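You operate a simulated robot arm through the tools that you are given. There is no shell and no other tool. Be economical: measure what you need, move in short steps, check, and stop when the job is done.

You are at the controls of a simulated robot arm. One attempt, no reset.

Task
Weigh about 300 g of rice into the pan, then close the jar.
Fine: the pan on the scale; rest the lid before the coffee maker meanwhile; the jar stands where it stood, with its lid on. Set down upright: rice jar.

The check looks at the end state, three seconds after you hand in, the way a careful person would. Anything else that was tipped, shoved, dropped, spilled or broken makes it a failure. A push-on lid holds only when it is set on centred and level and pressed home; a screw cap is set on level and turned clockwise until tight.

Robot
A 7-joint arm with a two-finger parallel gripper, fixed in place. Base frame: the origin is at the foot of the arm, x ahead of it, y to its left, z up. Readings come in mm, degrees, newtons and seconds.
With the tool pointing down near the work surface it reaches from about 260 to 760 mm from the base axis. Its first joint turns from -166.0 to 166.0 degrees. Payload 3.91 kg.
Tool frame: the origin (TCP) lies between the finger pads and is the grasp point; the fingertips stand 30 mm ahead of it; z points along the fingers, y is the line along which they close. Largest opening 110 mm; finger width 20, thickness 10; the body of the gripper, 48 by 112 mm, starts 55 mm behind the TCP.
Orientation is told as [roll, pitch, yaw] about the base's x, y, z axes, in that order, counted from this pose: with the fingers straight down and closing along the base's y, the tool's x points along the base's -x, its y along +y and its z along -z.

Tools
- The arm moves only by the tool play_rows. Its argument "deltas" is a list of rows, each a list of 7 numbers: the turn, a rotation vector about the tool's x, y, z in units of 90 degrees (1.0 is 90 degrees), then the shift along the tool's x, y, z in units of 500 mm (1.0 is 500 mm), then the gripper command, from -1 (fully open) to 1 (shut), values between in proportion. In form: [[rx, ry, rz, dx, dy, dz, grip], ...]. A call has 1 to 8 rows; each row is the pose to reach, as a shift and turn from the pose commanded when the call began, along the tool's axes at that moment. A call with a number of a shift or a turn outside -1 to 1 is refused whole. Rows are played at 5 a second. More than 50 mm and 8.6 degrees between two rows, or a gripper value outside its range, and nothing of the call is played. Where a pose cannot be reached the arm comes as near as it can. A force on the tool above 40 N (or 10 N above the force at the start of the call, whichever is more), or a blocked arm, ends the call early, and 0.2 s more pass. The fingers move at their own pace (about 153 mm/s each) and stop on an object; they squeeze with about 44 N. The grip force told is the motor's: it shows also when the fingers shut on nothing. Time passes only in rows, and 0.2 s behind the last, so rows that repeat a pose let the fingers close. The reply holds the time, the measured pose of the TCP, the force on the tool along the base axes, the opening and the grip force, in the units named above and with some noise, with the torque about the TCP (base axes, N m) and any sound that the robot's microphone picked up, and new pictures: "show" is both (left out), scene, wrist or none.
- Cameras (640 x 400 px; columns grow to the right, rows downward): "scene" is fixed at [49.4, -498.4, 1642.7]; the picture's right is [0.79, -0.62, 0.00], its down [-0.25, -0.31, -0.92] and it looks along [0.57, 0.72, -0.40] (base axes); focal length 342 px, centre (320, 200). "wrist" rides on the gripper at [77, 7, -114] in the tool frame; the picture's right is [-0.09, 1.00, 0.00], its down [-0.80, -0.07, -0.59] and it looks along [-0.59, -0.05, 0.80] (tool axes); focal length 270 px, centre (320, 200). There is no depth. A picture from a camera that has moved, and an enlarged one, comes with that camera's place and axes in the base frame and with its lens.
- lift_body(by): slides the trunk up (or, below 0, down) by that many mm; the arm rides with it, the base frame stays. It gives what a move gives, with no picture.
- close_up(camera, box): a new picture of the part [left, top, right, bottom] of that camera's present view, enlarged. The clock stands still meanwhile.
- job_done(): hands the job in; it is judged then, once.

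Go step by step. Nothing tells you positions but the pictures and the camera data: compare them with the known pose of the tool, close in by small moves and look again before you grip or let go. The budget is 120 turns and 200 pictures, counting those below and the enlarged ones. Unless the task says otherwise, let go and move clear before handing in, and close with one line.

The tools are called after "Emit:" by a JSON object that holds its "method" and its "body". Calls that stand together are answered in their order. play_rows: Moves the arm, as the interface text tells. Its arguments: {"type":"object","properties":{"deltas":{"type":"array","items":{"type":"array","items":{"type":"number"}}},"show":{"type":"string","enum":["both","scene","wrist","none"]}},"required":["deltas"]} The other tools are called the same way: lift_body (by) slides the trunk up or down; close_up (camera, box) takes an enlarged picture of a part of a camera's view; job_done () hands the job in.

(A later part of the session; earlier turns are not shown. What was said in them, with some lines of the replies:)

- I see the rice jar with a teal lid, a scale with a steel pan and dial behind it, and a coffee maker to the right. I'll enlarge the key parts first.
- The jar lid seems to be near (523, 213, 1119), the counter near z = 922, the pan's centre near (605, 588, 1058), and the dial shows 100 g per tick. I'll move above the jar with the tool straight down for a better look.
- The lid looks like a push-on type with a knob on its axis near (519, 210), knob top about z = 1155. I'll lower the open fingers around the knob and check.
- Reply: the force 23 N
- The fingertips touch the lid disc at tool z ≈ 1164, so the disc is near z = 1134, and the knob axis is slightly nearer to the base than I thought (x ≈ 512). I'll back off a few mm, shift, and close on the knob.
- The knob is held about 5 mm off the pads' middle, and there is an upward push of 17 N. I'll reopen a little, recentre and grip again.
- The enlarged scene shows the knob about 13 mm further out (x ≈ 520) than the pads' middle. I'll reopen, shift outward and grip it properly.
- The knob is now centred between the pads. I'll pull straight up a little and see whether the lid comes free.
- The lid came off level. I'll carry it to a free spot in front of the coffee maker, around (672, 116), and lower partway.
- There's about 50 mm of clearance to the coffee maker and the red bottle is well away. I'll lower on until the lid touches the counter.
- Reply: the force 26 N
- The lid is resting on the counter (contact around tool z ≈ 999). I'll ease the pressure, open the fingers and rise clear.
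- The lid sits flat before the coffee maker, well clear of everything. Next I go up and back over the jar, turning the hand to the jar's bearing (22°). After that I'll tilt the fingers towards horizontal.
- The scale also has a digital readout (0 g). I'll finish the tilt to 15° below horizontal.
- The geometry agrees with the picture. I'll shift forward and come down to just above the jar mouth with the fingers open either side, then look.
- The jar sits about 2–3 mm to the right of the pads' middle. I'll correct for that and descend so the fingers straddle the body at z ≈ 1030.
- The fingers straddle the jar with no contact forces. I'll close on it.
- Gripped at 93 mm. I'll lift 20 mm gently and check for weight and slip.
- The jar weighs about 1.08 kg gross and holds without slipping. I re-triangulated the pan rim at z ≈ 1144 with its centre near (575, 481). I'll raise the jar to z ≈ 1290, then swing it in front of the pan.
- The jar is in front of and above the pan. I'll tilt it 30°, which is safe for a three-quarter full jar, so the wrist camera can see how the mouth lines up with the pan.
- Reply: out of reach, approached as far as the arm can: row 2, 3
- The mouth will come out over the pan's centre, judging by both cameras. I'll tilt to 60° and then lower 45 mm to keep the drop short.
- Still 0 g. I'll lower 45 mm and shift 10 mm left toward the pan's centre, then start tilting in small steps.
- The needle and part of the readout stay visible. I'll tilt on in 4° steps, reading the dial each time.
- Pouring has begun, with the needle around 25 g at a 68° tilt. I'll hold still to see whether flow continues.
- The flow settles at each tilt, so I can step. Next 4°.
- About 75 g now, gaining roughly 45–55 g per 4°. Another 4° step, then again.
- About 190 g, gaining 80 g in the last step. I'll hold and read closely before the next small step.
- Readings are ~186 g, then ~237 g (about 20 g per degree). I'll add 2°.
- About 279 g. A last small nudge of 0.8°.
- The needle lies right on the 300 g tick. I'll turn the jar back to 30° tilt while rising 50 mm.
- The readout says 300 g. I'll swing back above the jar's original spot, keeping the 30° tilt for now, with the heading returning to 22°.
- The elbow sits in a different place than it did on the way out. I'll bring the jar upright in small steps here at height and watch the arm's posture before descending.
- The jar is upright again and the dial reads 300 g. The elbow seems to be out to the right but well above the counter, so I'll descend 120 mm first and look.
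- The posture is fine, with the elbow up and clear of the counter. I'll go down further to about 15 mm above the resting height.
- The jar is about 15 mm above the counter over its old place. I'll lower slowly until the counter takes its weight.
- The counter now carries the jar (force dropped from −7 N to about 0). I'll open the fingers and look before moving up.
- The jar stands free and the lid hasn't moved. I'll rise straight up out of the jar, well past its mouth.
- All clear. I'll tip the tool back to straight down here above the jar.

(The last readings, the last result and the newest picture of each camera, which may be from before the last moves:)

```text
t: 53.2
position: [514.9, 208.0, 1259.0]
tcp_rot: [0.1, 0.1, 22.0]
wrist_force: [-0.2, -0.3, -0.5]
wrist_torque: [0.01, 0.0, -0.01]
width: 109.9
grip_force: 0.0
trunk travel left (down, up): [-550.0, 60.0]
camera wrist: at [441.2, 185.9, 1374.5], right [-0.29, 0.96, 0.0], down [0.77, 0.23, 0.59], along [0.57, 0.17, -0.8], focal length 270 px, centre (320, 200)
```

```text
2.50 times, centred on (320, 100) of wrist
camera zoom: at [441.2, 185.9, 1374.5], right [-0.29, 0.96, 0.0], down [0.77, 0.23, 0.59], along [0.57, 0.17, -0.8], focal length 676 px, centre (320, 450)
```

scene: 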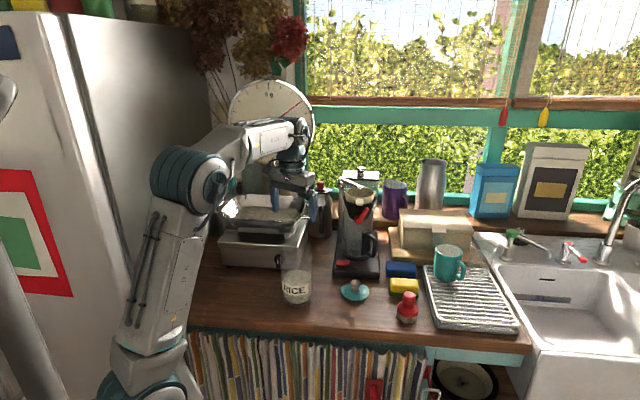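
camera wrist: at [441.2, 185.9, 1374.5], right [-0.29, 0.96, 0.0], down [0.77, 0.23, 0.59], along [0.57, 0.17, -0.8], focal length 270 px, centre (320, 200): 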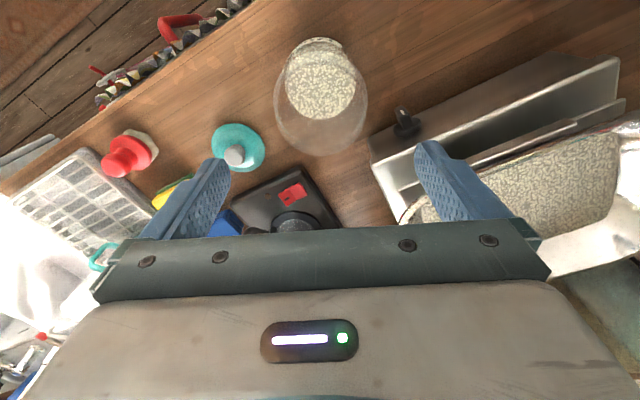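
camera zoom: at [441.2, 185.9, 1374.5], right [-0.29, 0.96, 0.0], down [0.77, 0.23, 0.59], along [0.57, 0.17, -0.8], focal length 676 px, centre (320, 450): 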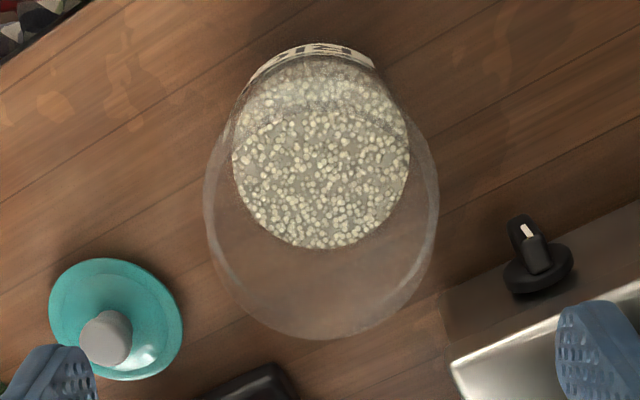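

Everything looks as it should. I'll return above the lid with the hand's heading back at 0°, to the same spot where I released it.

Emit:
{"method": "play_rows", "body": {"deltas": [[0, 0, 0.05, -0.05, -0.066, 0, -1], [0, 0, 0.1, -0.1, -0.132, 0, -1], [0, 0, 0.15, -0.15, -0.198, 0, -1], [0, 0, 0.2, -0.2, -0.264, 0.03, -1], [0, 0, 0.244, -0.2222, -0.2927, 0.1, -1], [0, 0, 0.244, -0.2222, -0.2927, 0.17, -1], [0, 0, 0.244, -0.2222, -0.2927, 0.23, -1], [0, 0, 0.244, -0.2222, -0.2927, 0.23, -1]]}}

Emit:
{"method": "close_up", "body": {"camera": "wrist", "box": [200, 30, 440, 230]}}

```text
t: 55.0
position: [675.4, 114.8, 1144.8]
tcp_rot: [0.1, 0.0, 0.1]
wrist_force: [-0.3, -0.9, -0.2]
wrist_torque: [0.02, 0.02, -0.03]
width: 110.0
grip_force: 0.2
trunk travel left (down, up): [-550.0, 60.0]
camera wrist: at [599.2, 120.5, 1260.1], right [0.09, 1.0, 0.0], down [0.8, -0.07, 0.59], along [0.59, -0.05, -0.8], focal length 270 px, centre (320, 200)
```

scene: 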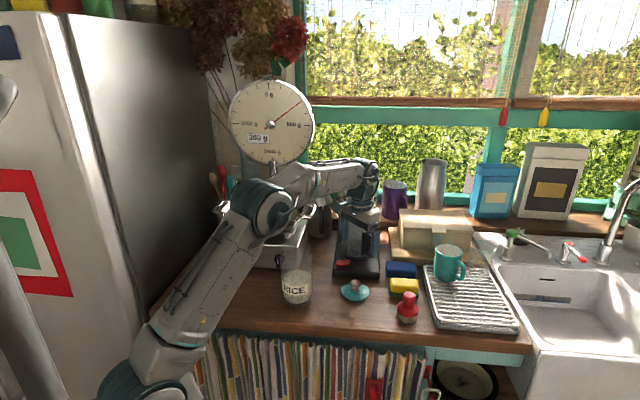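
wrist: 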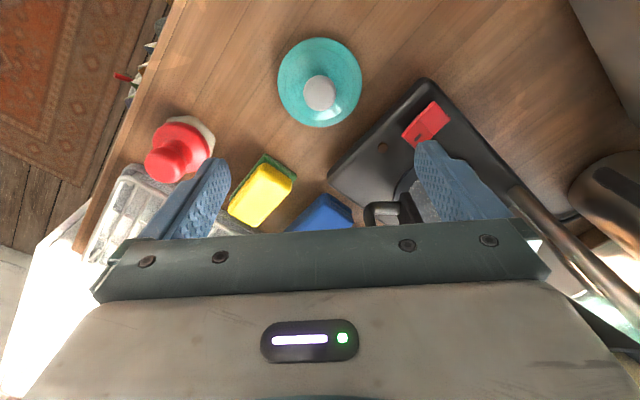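

```text
2.00 times, centred on (320, 130) of wrist
camera zoom: at [599.2, 120.5, 1260.1], right [0.09, 1.0, 0.0], down [0.8, -0.07, 0.59], along [0.59, -0.05, -0.8], focal length 541 px, centre (320, 340)
```

zoom: 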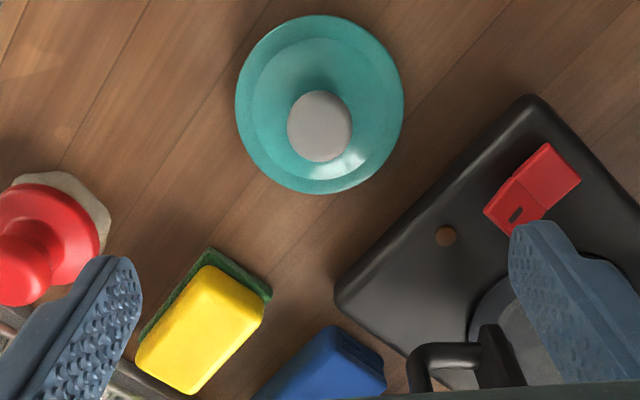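

The tool is ~3 mm further out relative to the lid than at release, so I'll correct x, lower around the knob with a 50 mm opening, and check.

Emit:
{"method": "play_rows", "body": {"deltas": [[0, 0, 0, 0.006, 0, 0.08, -0.1], [0, 0, 0, 0.006, 0, 0.16, -0.1], [0, 0, 0, 0.006, 0, 0.23, -0.1], [0, 0, 0, 0.006, 0, 0.27, -0.1], [0, 0, 0, 0.006, 0, 0.29, -0.1], [0, 0, 0, 0.006, 0, 0.29, -0.1]], "show": "none"}}

Emit:
{"method": "close_up", "body": {"camera": "scene", "box": [325, 260, 385, 310]}}

Emit:
{"method": "close_up", "body": {"camera": "wrist", "box": [230, 80, 410, 240]}}

```text
t: 56.4
position: [668.3, 115.2, 999.3]
tcp_rot: [-0.1, 0.0, 0.1]
wrist_force: [0.5, 0.2, -0.6]
wrist_torque: [-0.02, -0.04, 0.0]
width: 60.6
grip_force: 0.0
trunk travel left (down, up): [-550.0, 60.0]
```

```text
8.00 times, centred on (355, 285) of scene
camera zoom: at [49.4, -498.4, 1642.7], right [0.79, -0.62, 0.0], down [-0.25, -0.31, -0.92], along [0.57, 0.72, -0.4], focal length 2734 px, centre (40, -480)
```

zoom: 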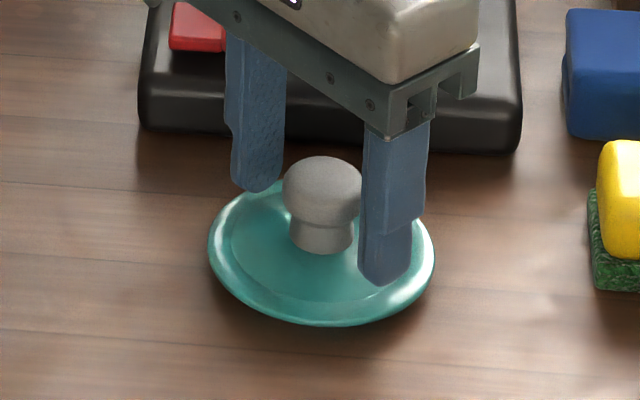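

```text
2.50 times, centred on (320, 160) of wrist
camera zoom: at [593.0, 121.1, 1114.7], right [0.09, 1.0, 0.0], down [0.8, -0.07, 0.59], along [0.59, -0.05, -0.8], focal length 676 px, centre (320, 300)
```

zoom: 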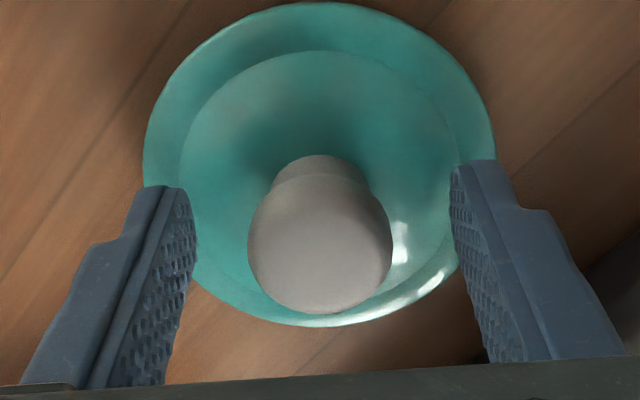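

The knob is centred to within a couple of mm. I'll nudge +2 mm in x and close.

Emit:
{"method": "play_rows", "body": {"deltas": [[0, 0, 0, -0.004, 0, 0, -0.1], [0, 0, 0, -0.004, 0, 0, 0.3], [0, 0, 0, -0.004, 0, 0, 1], [0, 0, 0, -0.004, 0, 0, 1], [0, 0, 0, -0.004, 0, 0, 1]], "show": "none"}}

Emit:
{"method": "close_up", "body": {"camera": "scene", "box": [325, 260, 385, 310]}}

Emit:
{"method": "close_up", "body": {"camera": "wrist", "box": [230, 80, 410, 240]}}

```text
t: 57.6
position: [670.9, 114.1, 999.7]
tcp_rot: [0.0, 0.0, 0.2]
wrist_force: [0.9, -0.6, 1.2]
wrist_torque: [0.0, 0.0, 0.01]
width: 30.2
grip_force: 44.2
trunk travel left (down, up): [-550.0, 60.0]
```

```text
8.00 times, centred on (355, 285) of scene
camera zoom: at [49.4, -498.4, 1642.7], right [0.79, -0.62, 0.0], down [-0.25, -0.31, -0.92], along [0.57, 0.72, -0.4], focal length 2734 px, centre (40, -480)
```

zoom: 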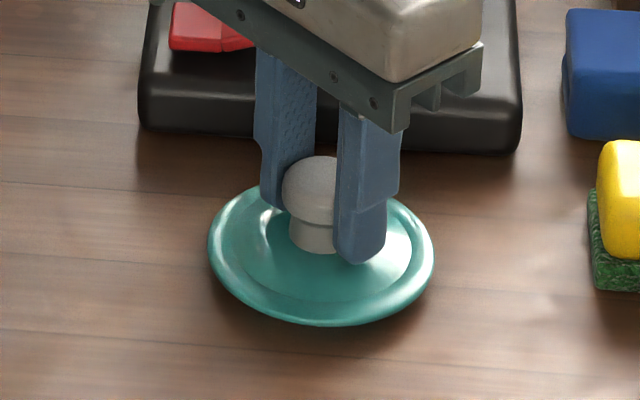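

```text
2.50 times, centred on (320, 160) of wrist
camera zoom: at [594.9, 121.1, 1114.5], right [0.09, 1.0, 0.0], down [0.8, -0.07, 0.59], along [0.59, -0.05, -0.8], focal length 676 px, centre (320, 300)
```

zoom: 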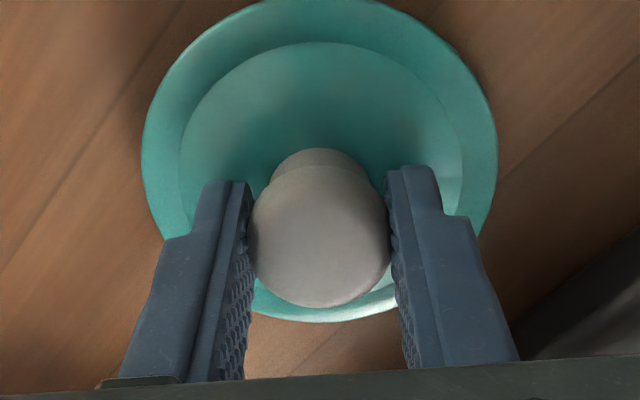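

The grip looks identical to the original one. I'll lift the lid to z ≈ 1230 and carry it over the jar.

Emit:
{"method": "play_rows", "body": {"deltas": [[0, 0, 0, 0, 0, -0.02, 1], [0, 0, 0, 0, 0, -0.1, 1], [0, 0, 0, 0, 0, -0.19, 1], [0, 0, 0, 0, 0, -0.28, 1], [0, 0, 0, 0, 0, -0.37, 1], [0, 0, 0, 0, 0, -0.46, 1], [0, 0, 0, 0, 0, -0.46, 1]], "show": "none"}}

Emit:
{"method": "play_rows", "body": {"deltas": [[0, 0, 0, 0.06, 0.0385, 0, 1], [0, 0, 0, 0.12, 0.077, 0, 1], [0, 0, 0, 0.18, 0.1155, 0, 1], [0, 0, 0, 0.24, 0.154, 0, 1], [0, 0, 0, 0.302, 0.193, 0, 1], [0, 0, 0, 0.302, 0.193, 0, 1]]}}

Emit:
{"method": "close_up", "body": {"camera": "scene", "box": [255, 190, 335, 315]}}

Emit:
{"method": "close_up", "body": {"camera": "wrist", "box": [230, 40, 410, 200]}}

```text
t: 59.2
position: [671.6, 115.3, 1228.6]
tcp_rot: [0.0, 0.1, 0.2]
wrist_force: [-0.2, -0.4, -1.0]
wrist_torque: [0.0, -0.02, -0.02]
width: 29.9
grip_force: 43.9
trunk travel left (down, up): [-550.0, 60.0]
```

```text
t: 60.6
position: [521.6, 211.9, 1230.1]
tcp_rot: [0.0, 0.0, 0.0]
wrist_force: [-0.5, 0.2, -0.4]
wrist_torque: [-0.02, 0.01, -0.01]
width: 30.1
grip_force: 43.8
trunk travel left (down, up): [-550.0, 60.0]
camera wrist: at [444.5, 219.2, 1345.2], right [0.09, 1.0, 0.0], down [0.8, -0.07, 0.59], along [0.59, -0.05, -0.8], focal length 270 px, centre (320, 200)
```

scene: 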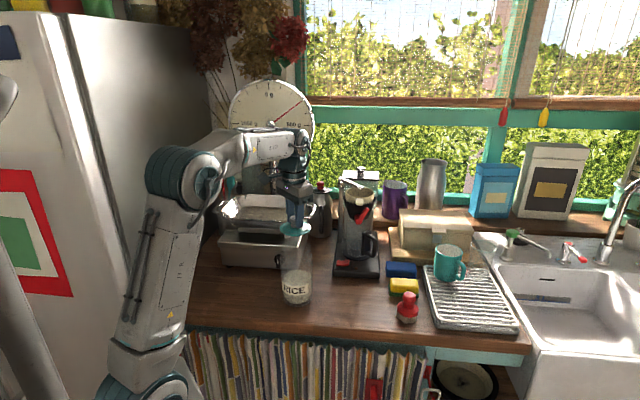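
wrist: 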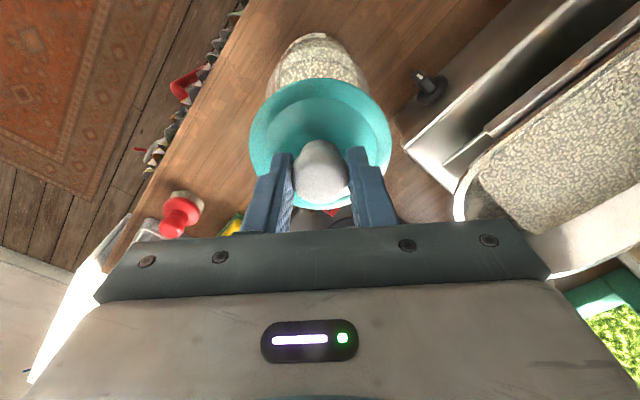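

```text
3.20 times, centred on (295, 252) of scene
camera zoom: at [49.4, -498.4, 1642.7], right [0.79, -0.62, 0.0], down [-0.25, -0.31, -0.92], along [0.57, 0.72, -0.4], focal length 1094 px, centre (400, 32)
```

zoom: 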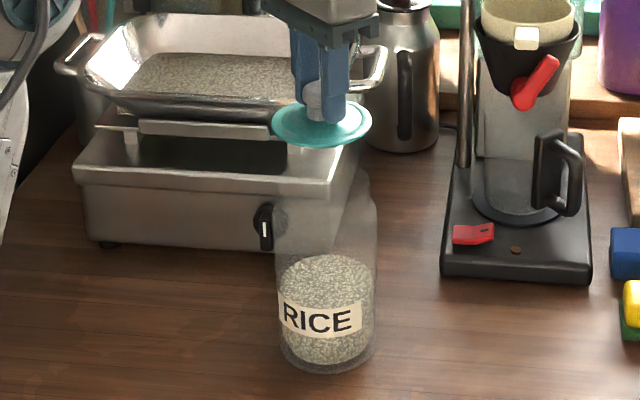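

```text
2.50 times, centred on (320, 120) of wrist
camera zoom: at [444.5, 219.2, 1345.2], right [0.09, 1.0, 0.0], down [0.8, -0.07, 0.59], along [0.59, -0.05, -0.8], focal length 676 px, centre (320, 400)
```

zoom: 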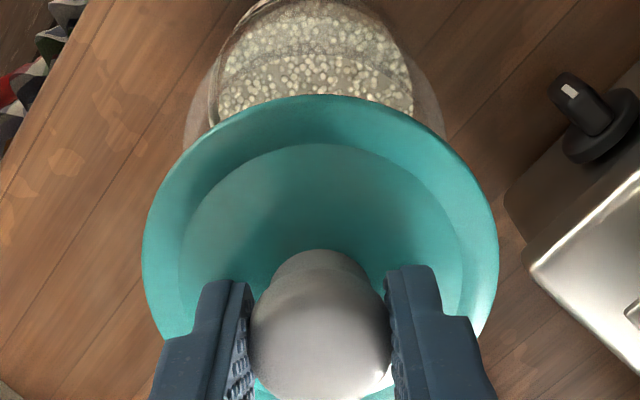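

The jar shifted about 2 mm with its regrasp, and the lid's present position already accounts for that. I'll lower to just above seating and compare.

Emit:
{"method": "play_rows", "body": {"deltas": [[0, 0, 0, 0, 0, 0.05, 1], [0, 0, 0, 0, 0, 0.08, 1], [0, 0, 0, 0, 0, 0.094, 1], [0, 0, 0, 0, 0, 0.094, 1]], "show": "none"}}

Emit:
{"method": "close_up", "body": {"camera": "scene", "box": [265, 205, 325, 275]}}

Emit:
{"method": "close_up", "body": {"camera": "wrist", "box": [230, 40, 410, 200]}}

```text
t: 61.6
position: [519.8, 209.8, 1182.5]
tcp_rot: [0.0, 0.0, 0.0]
wrist_force: [0.9, 0.2, -0.5]
wrist_torque: [0.0, 0.01, 0.01]
width: 30.0
grip_force: 43.9
trunk travel left (down, up): [-550.0, 60.0]
```

```text
5.71 times, centred on (295, 240) of scene
camera zoom: at [49.4, -498.4, 1642.7], right [0.79, -0.62, 0.0], down [-0.25, -0.31, -0.92], along [0.57, 0.72, -0.4], focal length 1953 px, centre (463, -29)
```

zoom: 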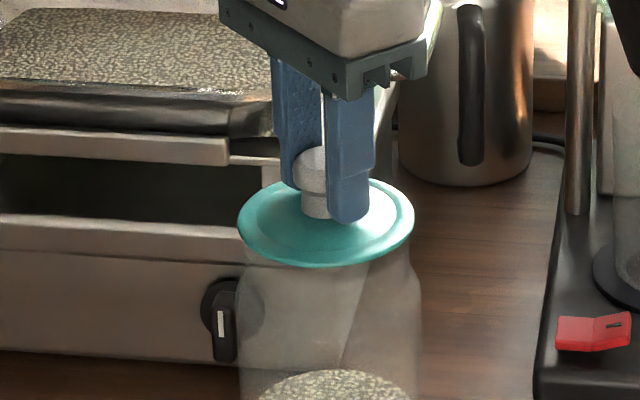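

```text
2.50 times, centred on (320, 120) of wrist
camera zoom: at [443.7, 217.2, 1297.0], right [0.09, 1.0, 0.0], down [0.8, -0.07, 0.59], along [0.59, -0.05, -0.8], focal length 676 px, centre (320, 400)
```

zoom: 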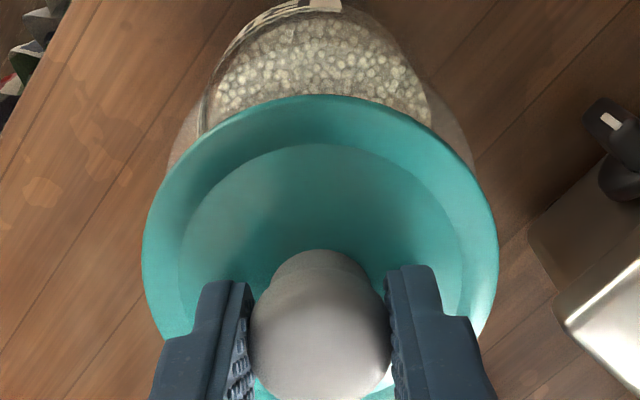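

The alignment of lid and jar matches the original. I'll lower in small steps and press it home.

Emit:
{"method": "play_rows", "body": {"deltas": [[0, 0, 0, 0, 0, 0.01, 1], [0, 0, 0, 0, 0, 0.018, 1], [0, 0, 0, 0, 0, 0.022, 1], [0, 0, 0, 0, 0, 0.026, 1], [0, 0, 0, 0, 0, 0.026, 1]], "show": "none"}}

Emit:
{"method": "close_up", "body": {"camera": "scene", "box": [265, 205, 325, 275]}}

```text
t: 62.8
position: [520.8, 209.3, 1170.5]
tcp_rot: [0.1, -0.3, 0.0]
wrist_force: [3.0, 1.1, 17.0]
wrist_torque: [-0.07, 0.21, 0.01]
width: 30.3
grip_force: 44.2
trunk travel left (down, up): [-550.0, 60.0]
```

```text
5.71 times, centred on (295, 240) of scene
camera zoom: at [49.4, -498.4, 1642.7], right [0.79, -0.62, 0.0], down [-0.25, -0.31, -0.92], along [0.57, 0.72, -0.4], focal length 1953 px, centre (463, -29)
```

zoom: 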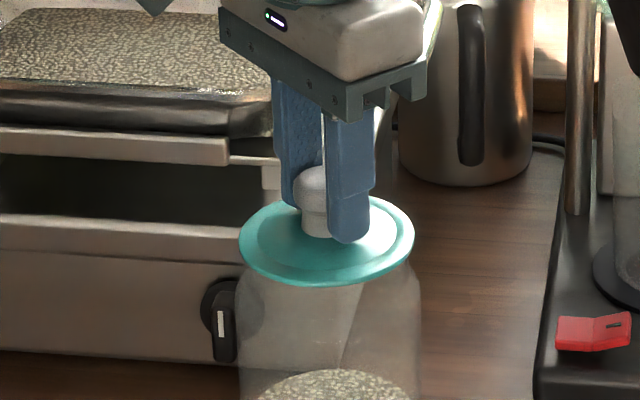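

Contact is at the expected height with 17 N, but the disc is perhaps 1 mm high compared with the first picture. I'll press on more firmly.

Emit:
{"method": "play_rows", "body": {"deltas": [[0, 0, 0, 0, 0, 0.004, 1], [0, 0, 0, 0, 0, 0.008, 1], [0, 0, 0, 0, 0, 0.012, 1], [0, 0, 0, 0, 0, 0.016, 1], [0, 0, 0, 0, 0, 0.018, 1]], "show": "none"}}

Emit:
{"method": "close_up", "body": {"camera": "scene", "box": [255, 225, 335, 315]}}

```text
t: 63.4
position: [520.7, 211.1, 1171.1]
tcp_rot: [0.3, -0.7, 0.1]
wrist_force: [0.1, -0.8, 13.4]
wrist_torque: [-0.15, 0.51, 0.06]
width: 30.2
grip_force: 44.0
trunk travel left (down, up): [-550.0, 60.0]
stopped in row 2: the force on the tool passed its limit at 43 N (the readings are from after the stop); the commanded pose is now the measured one
```

```text
4.44 times, centred on (295, 270) of scene
camera zoom: at [49.4, -498.4, 1642.7], right [0.79, -0.62, 0.0], down [-0.25, -0.31, -0.92], along [0.57, 0.72, -0.4], focal length 1519 px, centre (431, -111)
```

zoom: 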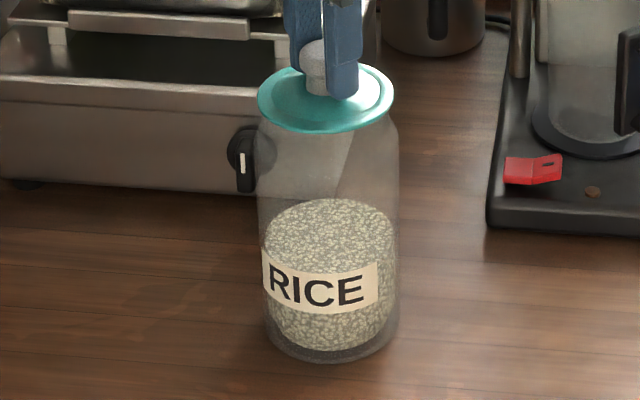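

43 N was applied and lid and jar both match the original picture within a pixel or two. I'll release, rise and inspect.

Emit:
{"method": "play_rows", "body": {"deltas": [[0, 0, 0, 0, 0, 0, 0.2], [0, 0, 0, 0, 0, 0, 0], [0, 0, 0, 0, 0, 0, 0], [0, 0, 0, 0, 0, -0.05, 0], [0, 0, 0, 0, 0, -0.12, 0], [0, 0, 0, 0, 0, -0.12, 0]], "show": "none"}}

Emit:
{"method": "close_up", "body": {"camera": "scene", "box": [255, 225, 335, 315]}}

Emit:
{"method": "close_up", "body": {"camera": "wrist", "box": [230, 20, 410, 220]}}

```text
t: 64.8
position: [519.8, 211.8, 1227.8]
tcp_rot: [0.2, -0.3, 0.0]
wrist_force: [-0.7, 0.3, 0.4]
wrist_torque: [-0.02, 0.02, -0.01]
width: 55.2
grip_force: 0.0
trunk travel left (down, up): [-550.0, 60.0]
```

```text
4.44 times, centred on (295, 270) of scene
camera zoom: at [49.4, -498.4, 1642.7], right [0.79, -0.62, 0.0], down [-0.25, -0.31, -0.92], along [0.57, 0.72, -0.4], focal length 1519 px, centre (431, -111)
```

zoom: 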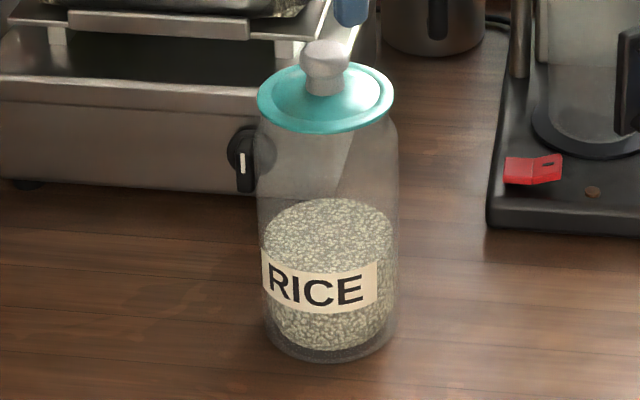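

```text
2.00 times, centred on (320, 120) of wrist
camera zoom: at [442.5, 217.4, 1342.9], right [0.09, 1.0, 0.0], down [0.8, -0.07, 0.6], along [0.6, -0.05, -0.8], focal length 541 px, centre (320, 360)
```

zoom: 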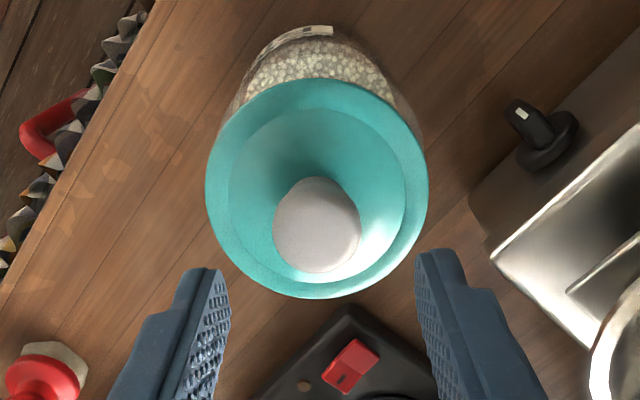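

The lid is level and centred but may still be 1–2 mm high. I'll close the fingers above the knob and press straight down on it to make sure it's home.

Emit:
{"method": "play_rows", "body": {"deltas": [[0, 0, 0, 0, 0, -0.01, 1], [0, 0, 0, 0, 0, -0.01, 1], [0, 0, 0, 0, 0, 0.03, 1], [0, 0, 0, 0, 0, 0.05, 1], [0, 0, 0, 0, 0, 0.06, 1], [0, 0, 0, 0, 0, 0.07, 1], [0, 0, 0, 0, 0, 0.08, 1]], "show": "none"}}

Emit:
{"method": "close_up", "body": {"camera": "scene", "box": [255, 225, 335, 315]}}

```text
t: 66.5
position: [521.4, 211.9, 1197.0]
tcp_rot: [0.6, -1.2, 0.0]
wrist_force: [-4.6, -1.2, 14.8]
wrist_torque: [-0.03, 0.28, 0.0]
width: 0.0
grip_force: 37.7
trunk travel left (down, up): [-550.0, 60.0]
stopped in row 7: the force on the tool passed its limit at 43 N (the readings are from after the stop); the commanded pose is now the measured one
```

```text
4.44 times, centred on (295, 270) of scene
camera zoom: at [49.4, -498.4, 1642.7], right [0.79, -0.62, 0.0], down [-0.25, -0.31, -0.92], along [0.57, 0.72, -0.4], focal length 1519 px, centre (431, -111)
```

zoom: 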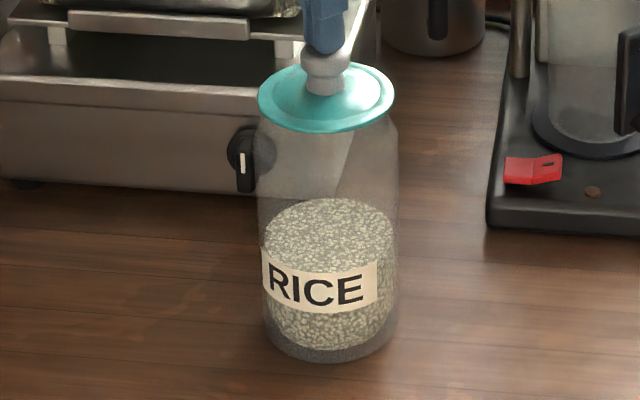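

Nothing moved under a second 43 N press, so the lid is home. I'll rise and move clear, then do a last check.

Emit:
{"method": "play_rows", "body": {"deltas": [[0, 0, 0, 0, 0, -0.05, 1], [0, 0, 0, 0, 0, -0.14, 1], [0, 0, 0, 0.03, -0.03, -0.22, 1], [0, 0, 0, 0.1, -0.06, -0.26, 1], [0, 0, 0, 0.18, -0.09, -0.3, 0.5], [0, 0, 0, 0.26, -0.12, -0.34, 0], [0, 0, 0, 0.26, -0.12, -0.34, 0]]}}

Emit:
{"method": "close_up", "body": {"camera": "scene", "box": [255, 225, 335, 315]}}

Emit:
{"method": "close_up", "body": {"camera": "scene", "box": [200, 70, 360, 280]}}

```text
t: 68.1
position: [389.5, 149.5, 1357.9]
tcp_rot: [0.4, -0.8, 0.1]
wrist_force: [0.1, 0.7, 0.7]
wrist_torque: [0.02, 0.0, 0.0]
width: 55.0
grip_force: 0.0
trunk travel left (down, up): [-550.0, 60.0]
camera wrist: at [310.7, 156.2, 1472.3], right [0.09, 1.0, 0.01], down [0.79, -0.08, 0.61], along [0.61, -0.04, -0.79], focal length 270 px, centre (320, 200)
```

scene: 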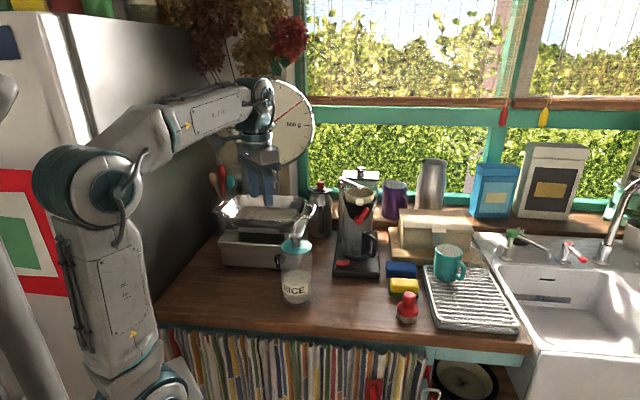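
wrist: 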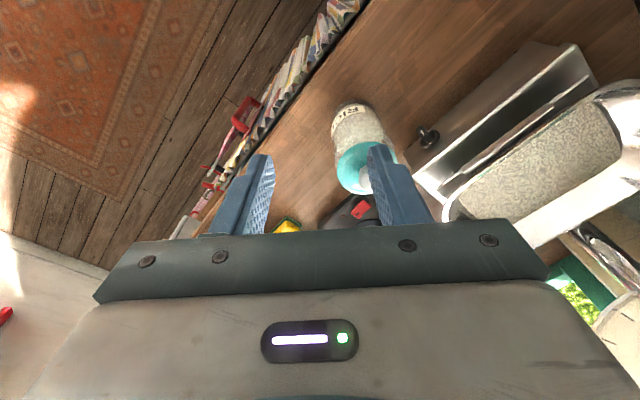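

```text
4.44 times, centred on (295, 270) of scene
camera zoom: at [49.4, -498.4, 1642.7], right [0.79, -0.62, 0.0], down [-0.25, -0.31, -0.92], along [0.57, 0.72, -0.4], focal length 1519 px, centre (431, -111)
```

zoom: 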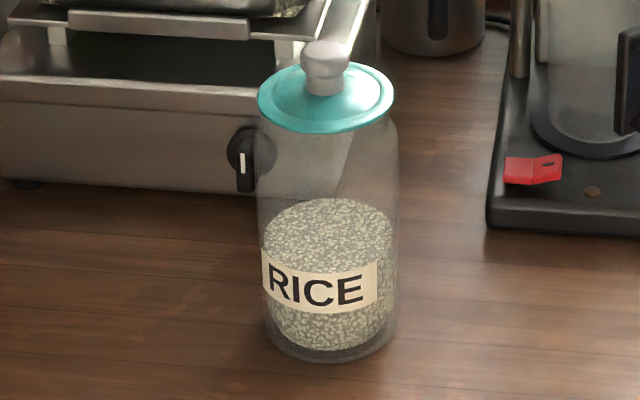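

```text
1.90 times, centred on (280, 175) of scene
camera zoom: at [49.4, -498.4, 1642.7], right [0.79, -0.62, 0.0], down [-0.25, -0.31, -0.92], along [0.57, 0.72, -0.4], focal length 651 px, centre (396, 248)
```

zoom: 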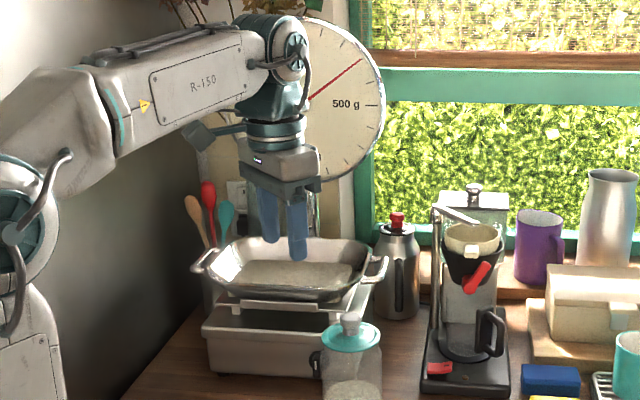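

The jar stands upright in its place with the lid on, level and centred. The pan with its rice is on the scale, which reads 300 g, and nothing is spilled or shoved, so I'm handing in.

Emit:
{"method": "job_done", "body": {}}

```text
The job is handed in.
```

I weighed 300 g of rice into the pan by the scale's readout. The jar is back upright where it stood (within about 2 mm) with its lid pressed on, and the arm is clear.
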